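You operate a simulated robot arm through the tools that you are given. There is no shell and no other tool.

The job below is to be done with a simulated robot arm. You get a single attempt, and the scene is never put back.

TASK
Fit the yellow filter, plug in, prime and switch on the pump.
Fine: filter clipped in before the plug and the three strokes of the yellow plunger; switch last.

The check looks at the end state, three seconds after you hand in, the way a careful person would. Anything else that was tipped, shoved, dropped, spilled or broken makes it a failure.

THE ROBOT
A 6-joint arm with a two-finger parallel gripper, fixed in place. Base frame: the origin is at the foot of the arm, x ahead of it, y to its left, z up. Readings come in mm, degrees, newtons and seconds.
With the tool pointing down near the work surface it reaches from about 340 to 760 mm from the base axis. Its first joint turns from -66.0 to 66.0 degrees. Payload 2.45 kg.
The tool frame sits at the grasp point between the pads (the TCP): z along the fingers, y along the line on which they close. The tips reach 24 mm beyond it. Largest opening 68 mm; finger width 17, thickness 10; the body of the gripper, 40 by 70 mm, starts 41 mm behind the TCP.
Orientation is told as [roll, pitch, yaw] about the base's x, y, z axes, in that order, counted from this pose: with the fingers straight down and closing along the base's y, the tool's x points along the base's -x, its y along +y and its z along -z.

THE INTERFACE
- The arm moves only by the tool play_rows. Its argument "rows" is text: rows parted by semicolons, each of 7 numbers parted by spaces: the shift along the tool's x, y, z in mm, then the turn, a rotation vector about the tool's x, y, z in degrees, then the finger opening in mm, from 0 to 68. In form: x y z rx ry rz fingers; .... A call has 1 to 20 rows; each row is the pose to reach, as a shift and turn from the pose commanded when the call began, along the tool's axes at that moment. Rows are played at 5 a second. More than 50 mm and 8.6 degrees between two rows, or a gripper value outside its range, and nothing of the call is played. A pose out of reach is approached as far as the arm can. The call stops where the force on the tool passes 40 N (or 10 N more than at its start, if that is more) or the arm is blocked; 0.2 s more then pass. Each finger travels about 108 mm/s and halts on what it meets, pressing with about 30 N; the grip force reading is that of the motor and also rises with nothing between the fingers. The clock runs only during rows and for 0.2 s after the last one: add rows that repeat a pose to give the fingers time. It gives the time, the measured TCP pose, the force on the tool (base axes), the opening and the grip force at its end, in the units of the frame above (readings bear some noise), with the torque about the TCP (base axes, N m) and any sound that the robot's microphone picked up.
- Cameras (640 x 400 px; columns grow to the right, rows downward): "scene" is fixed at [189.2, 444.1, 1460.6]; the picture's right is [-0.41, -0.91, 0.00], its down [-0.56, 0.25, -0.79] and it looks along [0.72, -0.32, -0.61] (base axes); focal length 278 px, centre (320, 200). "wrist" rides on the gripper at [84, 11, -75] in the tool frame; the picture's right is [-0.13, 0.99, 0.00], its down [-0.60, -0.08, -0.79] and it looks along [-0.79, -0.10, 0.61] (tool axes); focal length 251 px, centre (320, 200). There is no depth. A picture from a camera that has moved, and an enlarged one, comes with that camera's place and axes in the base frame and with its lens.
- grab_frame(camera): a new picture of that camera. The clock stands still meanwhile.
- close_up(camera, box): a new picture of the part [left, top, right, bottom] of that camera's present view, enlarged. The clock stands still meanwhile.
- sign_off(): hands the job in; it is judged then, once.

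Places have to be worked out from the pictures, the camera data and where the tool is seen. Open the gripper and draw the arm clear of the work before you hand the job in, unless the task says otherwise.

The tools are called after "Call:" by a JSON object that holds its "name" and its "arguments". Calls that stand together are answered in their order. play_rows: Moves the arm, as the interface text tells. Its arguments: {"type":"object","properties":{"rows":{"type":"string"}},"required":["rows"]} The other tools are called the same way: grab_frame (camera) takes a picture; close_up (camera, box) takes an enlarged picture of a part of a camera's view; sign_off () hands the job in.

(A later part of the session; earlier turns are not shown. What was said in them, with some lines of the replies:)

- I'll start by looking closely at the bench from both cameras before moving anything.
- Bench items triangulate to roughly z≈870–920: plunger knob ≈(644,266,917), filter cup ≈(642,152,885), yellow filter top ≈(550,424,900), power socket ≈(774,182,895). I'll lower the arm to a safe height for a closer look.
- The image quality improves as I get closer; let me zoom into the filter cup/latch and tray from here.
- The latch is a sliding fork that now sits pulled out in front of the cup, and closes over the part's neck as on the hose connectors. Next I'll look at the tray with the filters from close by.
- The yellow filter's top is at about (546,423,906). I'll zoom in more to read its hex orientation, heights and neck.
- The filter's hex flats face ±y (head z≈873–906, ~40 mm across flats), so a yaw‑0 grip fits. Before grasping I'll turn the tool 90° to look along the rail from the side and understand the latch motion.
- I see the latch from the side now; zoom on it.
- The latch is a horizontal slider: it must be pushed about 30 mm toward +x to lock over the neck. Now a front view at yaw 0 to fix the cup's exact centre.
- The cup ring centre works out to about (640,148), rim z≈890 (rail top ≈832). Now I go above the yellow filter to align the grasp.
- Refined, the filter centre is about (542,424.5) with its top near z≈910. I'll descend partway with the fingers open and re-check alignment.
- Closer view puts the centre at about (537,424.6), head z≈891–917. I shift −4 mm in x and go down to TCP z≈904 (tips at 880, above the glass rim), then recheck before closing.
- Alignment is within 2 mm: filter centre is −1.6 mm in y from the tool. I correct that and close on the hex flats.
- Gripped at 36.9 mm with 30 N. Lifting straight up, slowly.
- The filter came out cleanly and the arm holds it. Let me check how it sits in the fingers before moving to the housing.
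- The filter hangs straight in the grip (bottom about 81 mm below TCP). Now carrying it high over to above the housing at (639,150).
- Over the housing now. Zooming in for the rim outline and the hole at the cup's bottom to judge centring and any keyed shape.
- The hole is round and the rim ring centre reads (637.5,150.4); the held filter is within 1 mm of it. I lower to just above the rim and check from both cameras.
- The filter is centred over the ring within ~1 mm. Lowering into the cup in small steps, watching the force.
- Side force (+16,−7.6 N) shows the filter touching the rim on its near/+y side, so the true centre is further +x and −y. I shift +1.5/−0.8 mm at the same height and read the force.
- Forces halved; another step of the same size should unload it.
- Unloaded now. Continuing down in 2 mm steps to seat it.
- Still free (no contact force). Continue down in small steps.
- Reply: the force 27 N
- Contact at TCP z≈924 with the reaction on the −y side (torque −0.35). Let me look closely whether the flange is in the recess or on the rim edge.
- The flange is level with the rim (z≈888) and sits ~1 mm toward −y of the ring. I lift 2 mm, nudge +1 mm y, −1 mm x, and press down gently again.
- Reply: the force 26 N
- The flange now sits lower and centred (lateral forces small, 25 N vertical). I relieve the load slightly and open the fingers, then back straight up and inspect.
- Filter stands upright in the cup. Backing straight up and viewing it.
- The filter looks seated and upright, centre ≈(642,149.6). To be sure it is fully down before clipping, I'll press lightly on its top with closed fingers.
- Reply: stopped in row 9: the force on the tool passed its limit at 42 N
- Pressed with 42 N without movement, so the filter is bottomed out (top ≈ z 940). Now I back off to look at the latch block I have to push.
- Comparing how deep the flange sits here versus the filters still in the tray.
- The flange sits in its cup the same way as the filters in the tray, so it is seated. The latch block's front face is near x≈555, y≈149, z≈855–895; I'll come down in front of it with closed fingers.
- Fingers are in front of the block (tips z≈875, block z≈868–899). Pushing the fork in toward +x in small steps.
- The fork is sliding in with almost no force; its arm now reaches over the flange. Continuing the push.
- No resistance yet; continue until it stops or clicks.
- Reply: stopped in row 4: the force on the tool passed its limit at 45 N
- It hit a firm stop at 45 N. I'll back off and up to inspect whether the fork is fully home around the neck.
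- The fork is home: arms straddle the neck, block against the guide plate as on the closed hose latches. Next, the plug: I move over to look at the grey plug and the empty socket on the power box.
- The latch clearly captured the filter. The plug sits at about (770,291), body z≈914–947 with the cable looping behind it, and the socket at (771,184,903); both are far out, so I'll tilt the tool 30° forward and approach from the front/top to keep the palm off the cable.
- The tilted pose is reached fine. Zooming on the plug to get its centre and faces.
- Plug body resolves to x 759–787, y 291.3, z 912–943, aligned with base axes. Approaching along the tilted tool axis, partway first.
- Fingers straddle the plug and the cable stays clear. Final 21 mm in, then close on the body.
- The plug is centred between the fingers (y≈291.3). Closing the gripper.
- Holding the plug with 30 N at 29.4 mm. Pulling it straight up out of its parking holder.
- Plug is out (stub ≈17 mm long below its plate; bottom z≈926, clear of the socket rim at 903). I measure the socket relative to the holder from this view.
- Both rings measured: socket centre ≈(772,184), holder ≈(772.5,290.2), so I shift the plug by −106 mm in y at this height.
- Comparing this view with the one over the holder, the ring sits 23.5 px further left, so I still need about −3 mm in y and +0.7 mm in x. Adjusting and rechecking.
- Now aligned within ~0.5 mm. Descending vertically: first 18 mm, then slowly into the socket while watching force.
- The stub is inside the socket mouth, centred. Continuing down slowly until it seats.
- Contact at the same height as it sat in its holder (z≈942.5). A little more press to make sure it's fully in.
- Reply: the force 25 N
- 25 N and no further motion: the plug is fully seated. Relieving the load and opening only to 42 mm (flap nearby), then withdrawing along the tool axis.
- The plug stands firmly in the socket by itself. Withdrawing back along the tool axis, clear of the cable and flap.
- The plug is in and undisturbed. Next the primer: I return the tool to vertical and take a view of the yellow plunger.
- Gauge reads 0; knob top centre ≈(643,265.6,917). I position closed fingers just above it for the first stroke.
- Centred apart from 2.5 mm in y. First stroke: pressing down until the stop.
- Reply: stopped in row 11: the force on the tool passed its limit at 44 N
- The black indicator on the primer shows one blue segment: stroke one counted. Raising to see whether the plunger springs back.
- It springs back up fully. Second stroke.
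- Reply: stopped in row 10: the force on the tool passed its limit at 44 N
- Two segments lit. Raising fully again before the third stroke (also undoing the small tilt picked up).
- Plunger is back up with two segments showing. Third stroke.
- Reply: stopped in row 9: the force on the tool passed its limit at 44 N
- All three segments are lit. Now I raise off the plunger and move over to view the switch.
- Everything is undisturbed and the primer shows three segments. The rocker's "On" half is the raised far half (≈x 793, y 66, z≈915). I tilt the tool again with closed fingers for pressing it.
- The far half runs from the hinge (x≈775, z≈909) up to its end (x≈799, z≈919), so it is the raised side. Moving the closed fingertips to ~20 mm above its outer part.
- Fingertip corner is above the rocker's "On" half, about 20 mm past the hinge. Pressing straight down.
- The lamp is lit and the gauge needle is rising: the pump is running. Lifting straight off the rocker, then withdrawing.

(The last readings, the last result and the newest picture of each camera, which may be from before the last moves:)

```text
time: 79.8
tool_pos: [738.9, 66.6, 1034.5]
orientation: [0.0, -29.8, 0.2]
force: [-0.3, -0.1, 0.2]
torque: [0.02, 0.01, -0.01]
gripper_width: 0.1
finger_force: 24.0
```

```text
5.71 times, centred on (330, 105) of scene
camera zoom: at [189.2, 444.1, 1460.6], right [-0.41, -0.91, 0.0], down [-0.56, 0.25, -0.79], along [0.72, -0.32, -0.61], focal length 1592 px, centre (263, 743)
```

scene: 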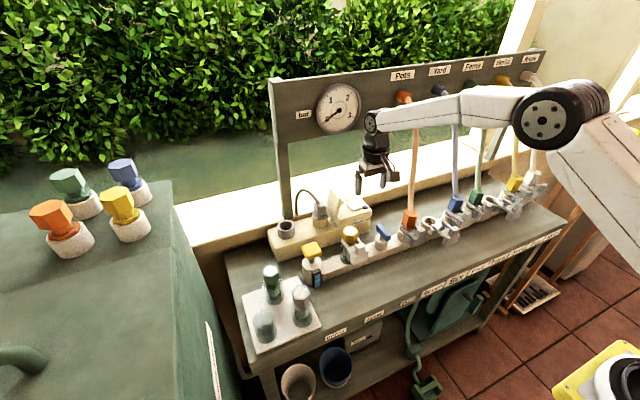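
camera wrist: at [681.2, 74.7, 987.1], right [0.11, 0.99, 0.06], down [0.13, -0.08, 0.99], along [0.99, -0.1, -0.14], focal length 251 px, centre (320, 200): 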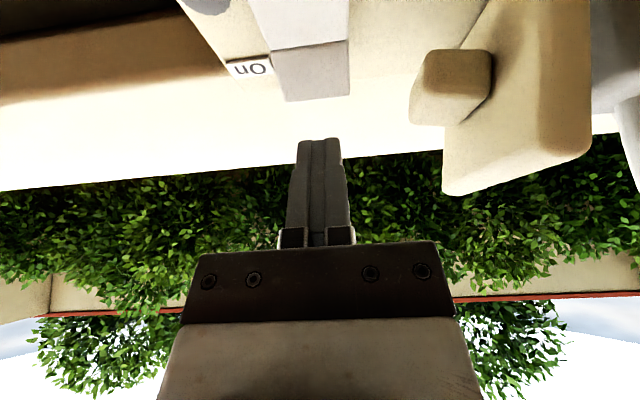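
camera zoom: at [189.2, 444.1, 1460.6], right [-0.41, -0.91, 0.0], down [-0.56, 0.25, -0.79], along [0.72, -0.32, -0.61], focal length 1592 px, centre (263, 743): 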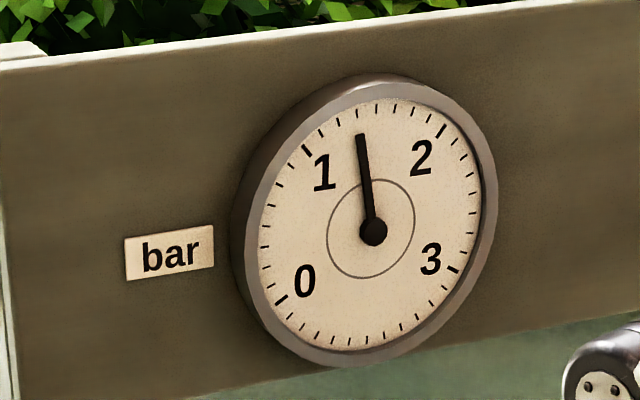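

Rocker is flipped, lamp lit, pressure rising past 1.4 bar. Opening the gripper and drawing the arm well clear.

Call:
{"name": "play_rows", "arguments": {"rows": "9 5.4 -29 0 3.75 0 0; 18 10.8 -58 0 7.5 0 10; 27 16 -87 0 11.25 0 30; 36 21.5 -116 0 15 0 68; 45 27 -145 0 18.75 0 68; 54 32 -174 0 22.5 0 68; 63 38 -203 0 26.25 0 68; 72.5 43 -232 0 30 0 68; 72.5 43 -232 0 30 0 68"}}

Call:
{"name": "grab_frame", "arguments": {"camera": "scene"}}

Call:
{"name": "close_up", "arguments": {"camera": "scene", "box": [260, 180, 420, 280]}}

Call:
{"name": "close_up", "arguments": {"camera": "scene", "box": [290, 70, 370, 140]}}

Call:
{"name": "close_up", "arguments": {"camera": "scene", "box": [225, 250, 345, 350]}}

Call:
{"name": "grab_frame", "arguments": {"camera": "wrist"}}

```text
time: 81.8
tool_pos: [560.2, 108.3, 1201.9]
orientation: [0.0, 0.3, 0.2]
force: [0.3, 0.3, 0.9]
torque: [0.02, 0.06, 0.0]
gripper_width: 68.0
finger_force: 0.1
```

```text
taken
```

scene: 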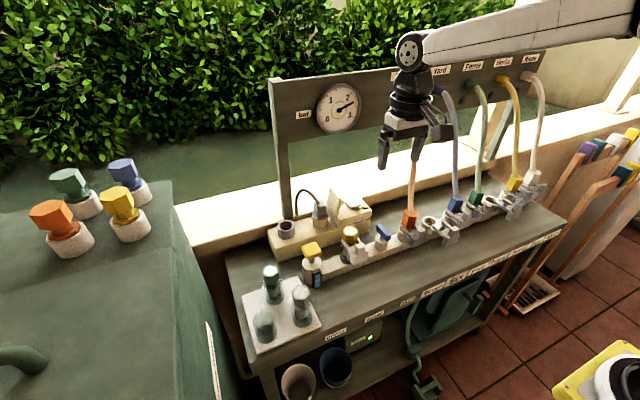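

```text
4.00 times, centred on (340, 230) of scene
camera zoom: at [189.2, 444.1, 1460.6], right [-0.41, -0.91, 0.0], down [-0.56, 0.25, -0.79], along [0.72, -0.32, -0.61], focal length 1114 px, centre (240, 80)
```

zoom: 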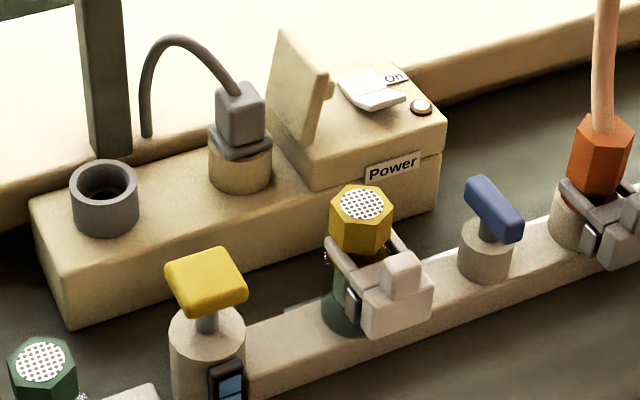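

```text
5.71 times, centred on (330, 105) of scene
camera zoom: at [189.2, 444.1, 1460.6], right [-0.41, -0.91, 0.0], down [-0.56, 0.25, -0.79], along [0.72, -0.32, -0.61], focal length 1592 px, centre (263, 743)
```

zoom: 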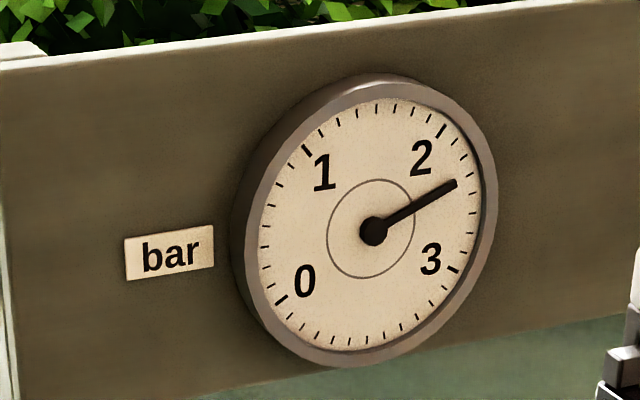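

```text
4.00 times, centred on (285, 300) of scene
camera zoom: at [189.2, 444.1, 1460.6], right [-0.41, -0.91, 0.0], down [-0.56, 0.25, -0.79], along [0.72, -0.32, -0.61], focal length 1114 px, centre (460, -200)
```

zoom: 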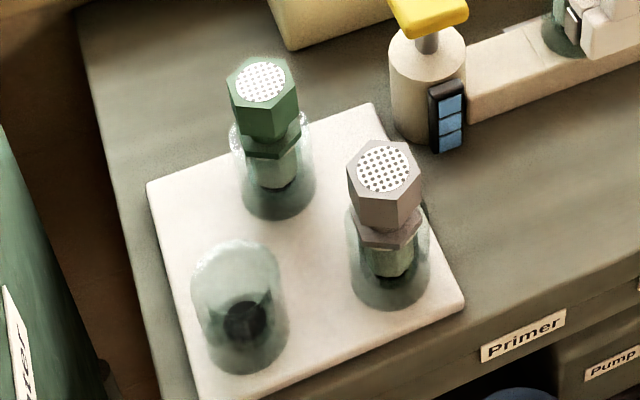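

```text
taken
camera wrist: at [477.0, 117.1, 1275.9], right [0.13, 0.99, 0.0], down [0.61, -0.08, 0.79], along [0.78, -0.1, -0.61], focal length 251 px, centre (320, 200)
```

wrist: 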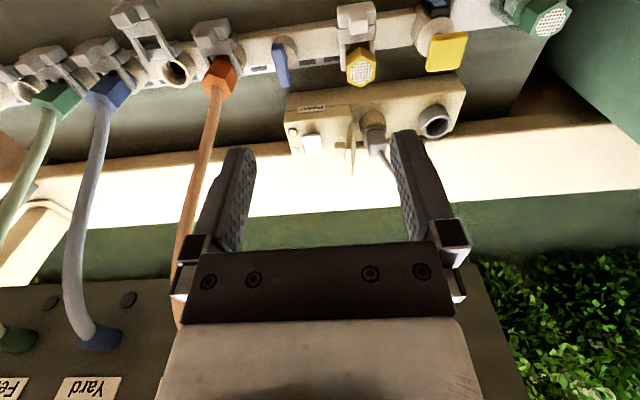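

Pressure at 2.3 bar, pump lamp green, three primer segments lit, other filters untouched, arm clear. I'll wait a moment to verify nothing changes under pressure.

Call:
{"name": "play_rows", "arguments": {"rows": "10 0 -10 0 0 0 68; 20 0 -20 0 0 0 68; 20 0 -20 0 0 0 68; 20 0 -20 0 0 0 68; 20 0 -20 0 0 0 68; 20 0 -20 0 0 0 68; 20 0 -20 0 0 0 68; 20 0 -20 0 0 0 68; 20 0 -20 0 0 0 68; 20 0 -20 0 0 0 68"}}

Call:
{"name": "close_up", "arguments": {"camera": "scene", "box": [290, 70, 370, 140]}}

Call:
{"name": "close_up", "arguments": {"camera": "scene", "box": [300, 200, 460, 300]}}

Call:
{"name": "grab_frame", "arguments": {"camera": "scene"}}

```text
time: 84.0
tool_pos: [539.4, 108.5, 1220.4]
orientation: [0.0, 0.3, 0.1]
force: [0.4, 0.0, -0.1]
torque: [-0.01, 0.04, 0.01]
gripper_width: 67.9
finger_force: 0.1
```

```text
5.71 times, centred on (330, 105) of scene
camera zoom: at [189.2, 444.1, 1460.6], right [-0.41, -0.91, 0.0], down [-0.56, 0.25, -0.79], along [0.72, -0.32, -0.61], focal length 1592 px, centre (263, 743)
```

zoom: 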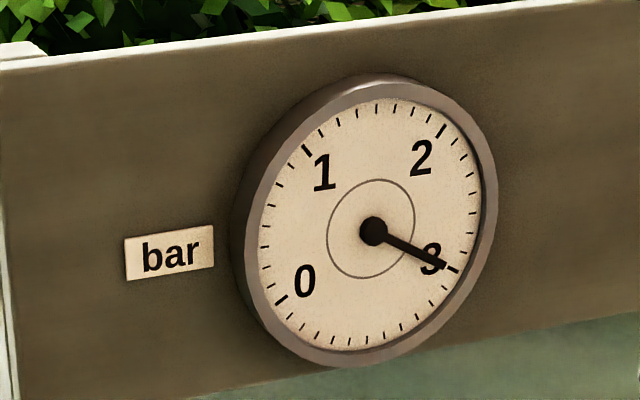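

```text
4.00 times, centred on (380, 250) of scene
camera zoom: at [189.2, 444.1, 1460.6], right [-0.41, -0.91, 0.0], down [-0.56, 0.25, -0.79], along [0.72, -0.32, -0.61], focal length 1114 px, centre (80, 0)
```

zoom: 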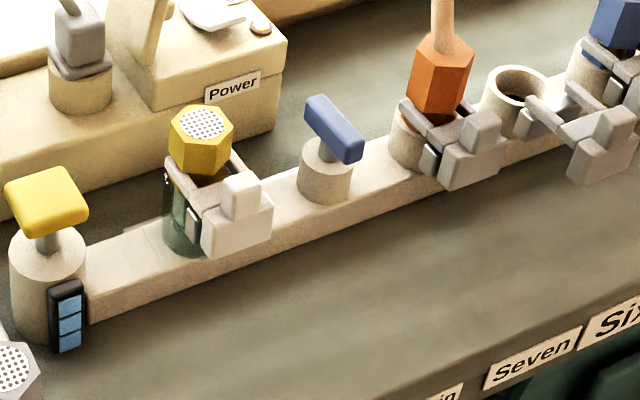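

```text
taken
```

scene: 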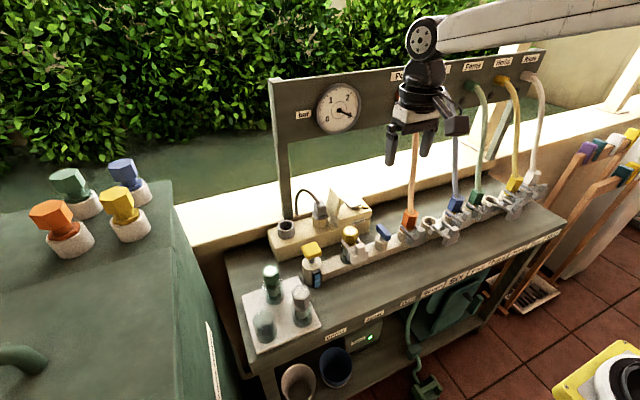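

The gauge has reached 3 bar with nothing leaking or displaced. The filter is clipped, the plug is in, three strokes are registered, the switch is on, and the arm is clear with its gripper open. Handing in.

Call:
{"name": "sign_off", "arguments": {}}

```text
The job is handed in.
```

The pump is running, with every step done in the order you gave, and I have handed the job in. I don't have the verdict from the check.

- **Filter:** the yellow filter is seated in its housing, and the latch is pushed fully home around its neck.
- **Plug:** the grey plug is out of its parking holder and fully seated in the power socket.
- **Primer:** I made three full strokes of the yellow plunger, and all three segments on its indicator lit up.
- **Switch:** I pressed it last. The power lamp and the green pump light came on, and the gauge had climbed to 3 bar a few seconds after the switch went on.

In the last pictures nothing else was moved, tipped or leaking. The gripper is open and the arm is clear of the bench. I left the switch's flap cover open, as I found it.
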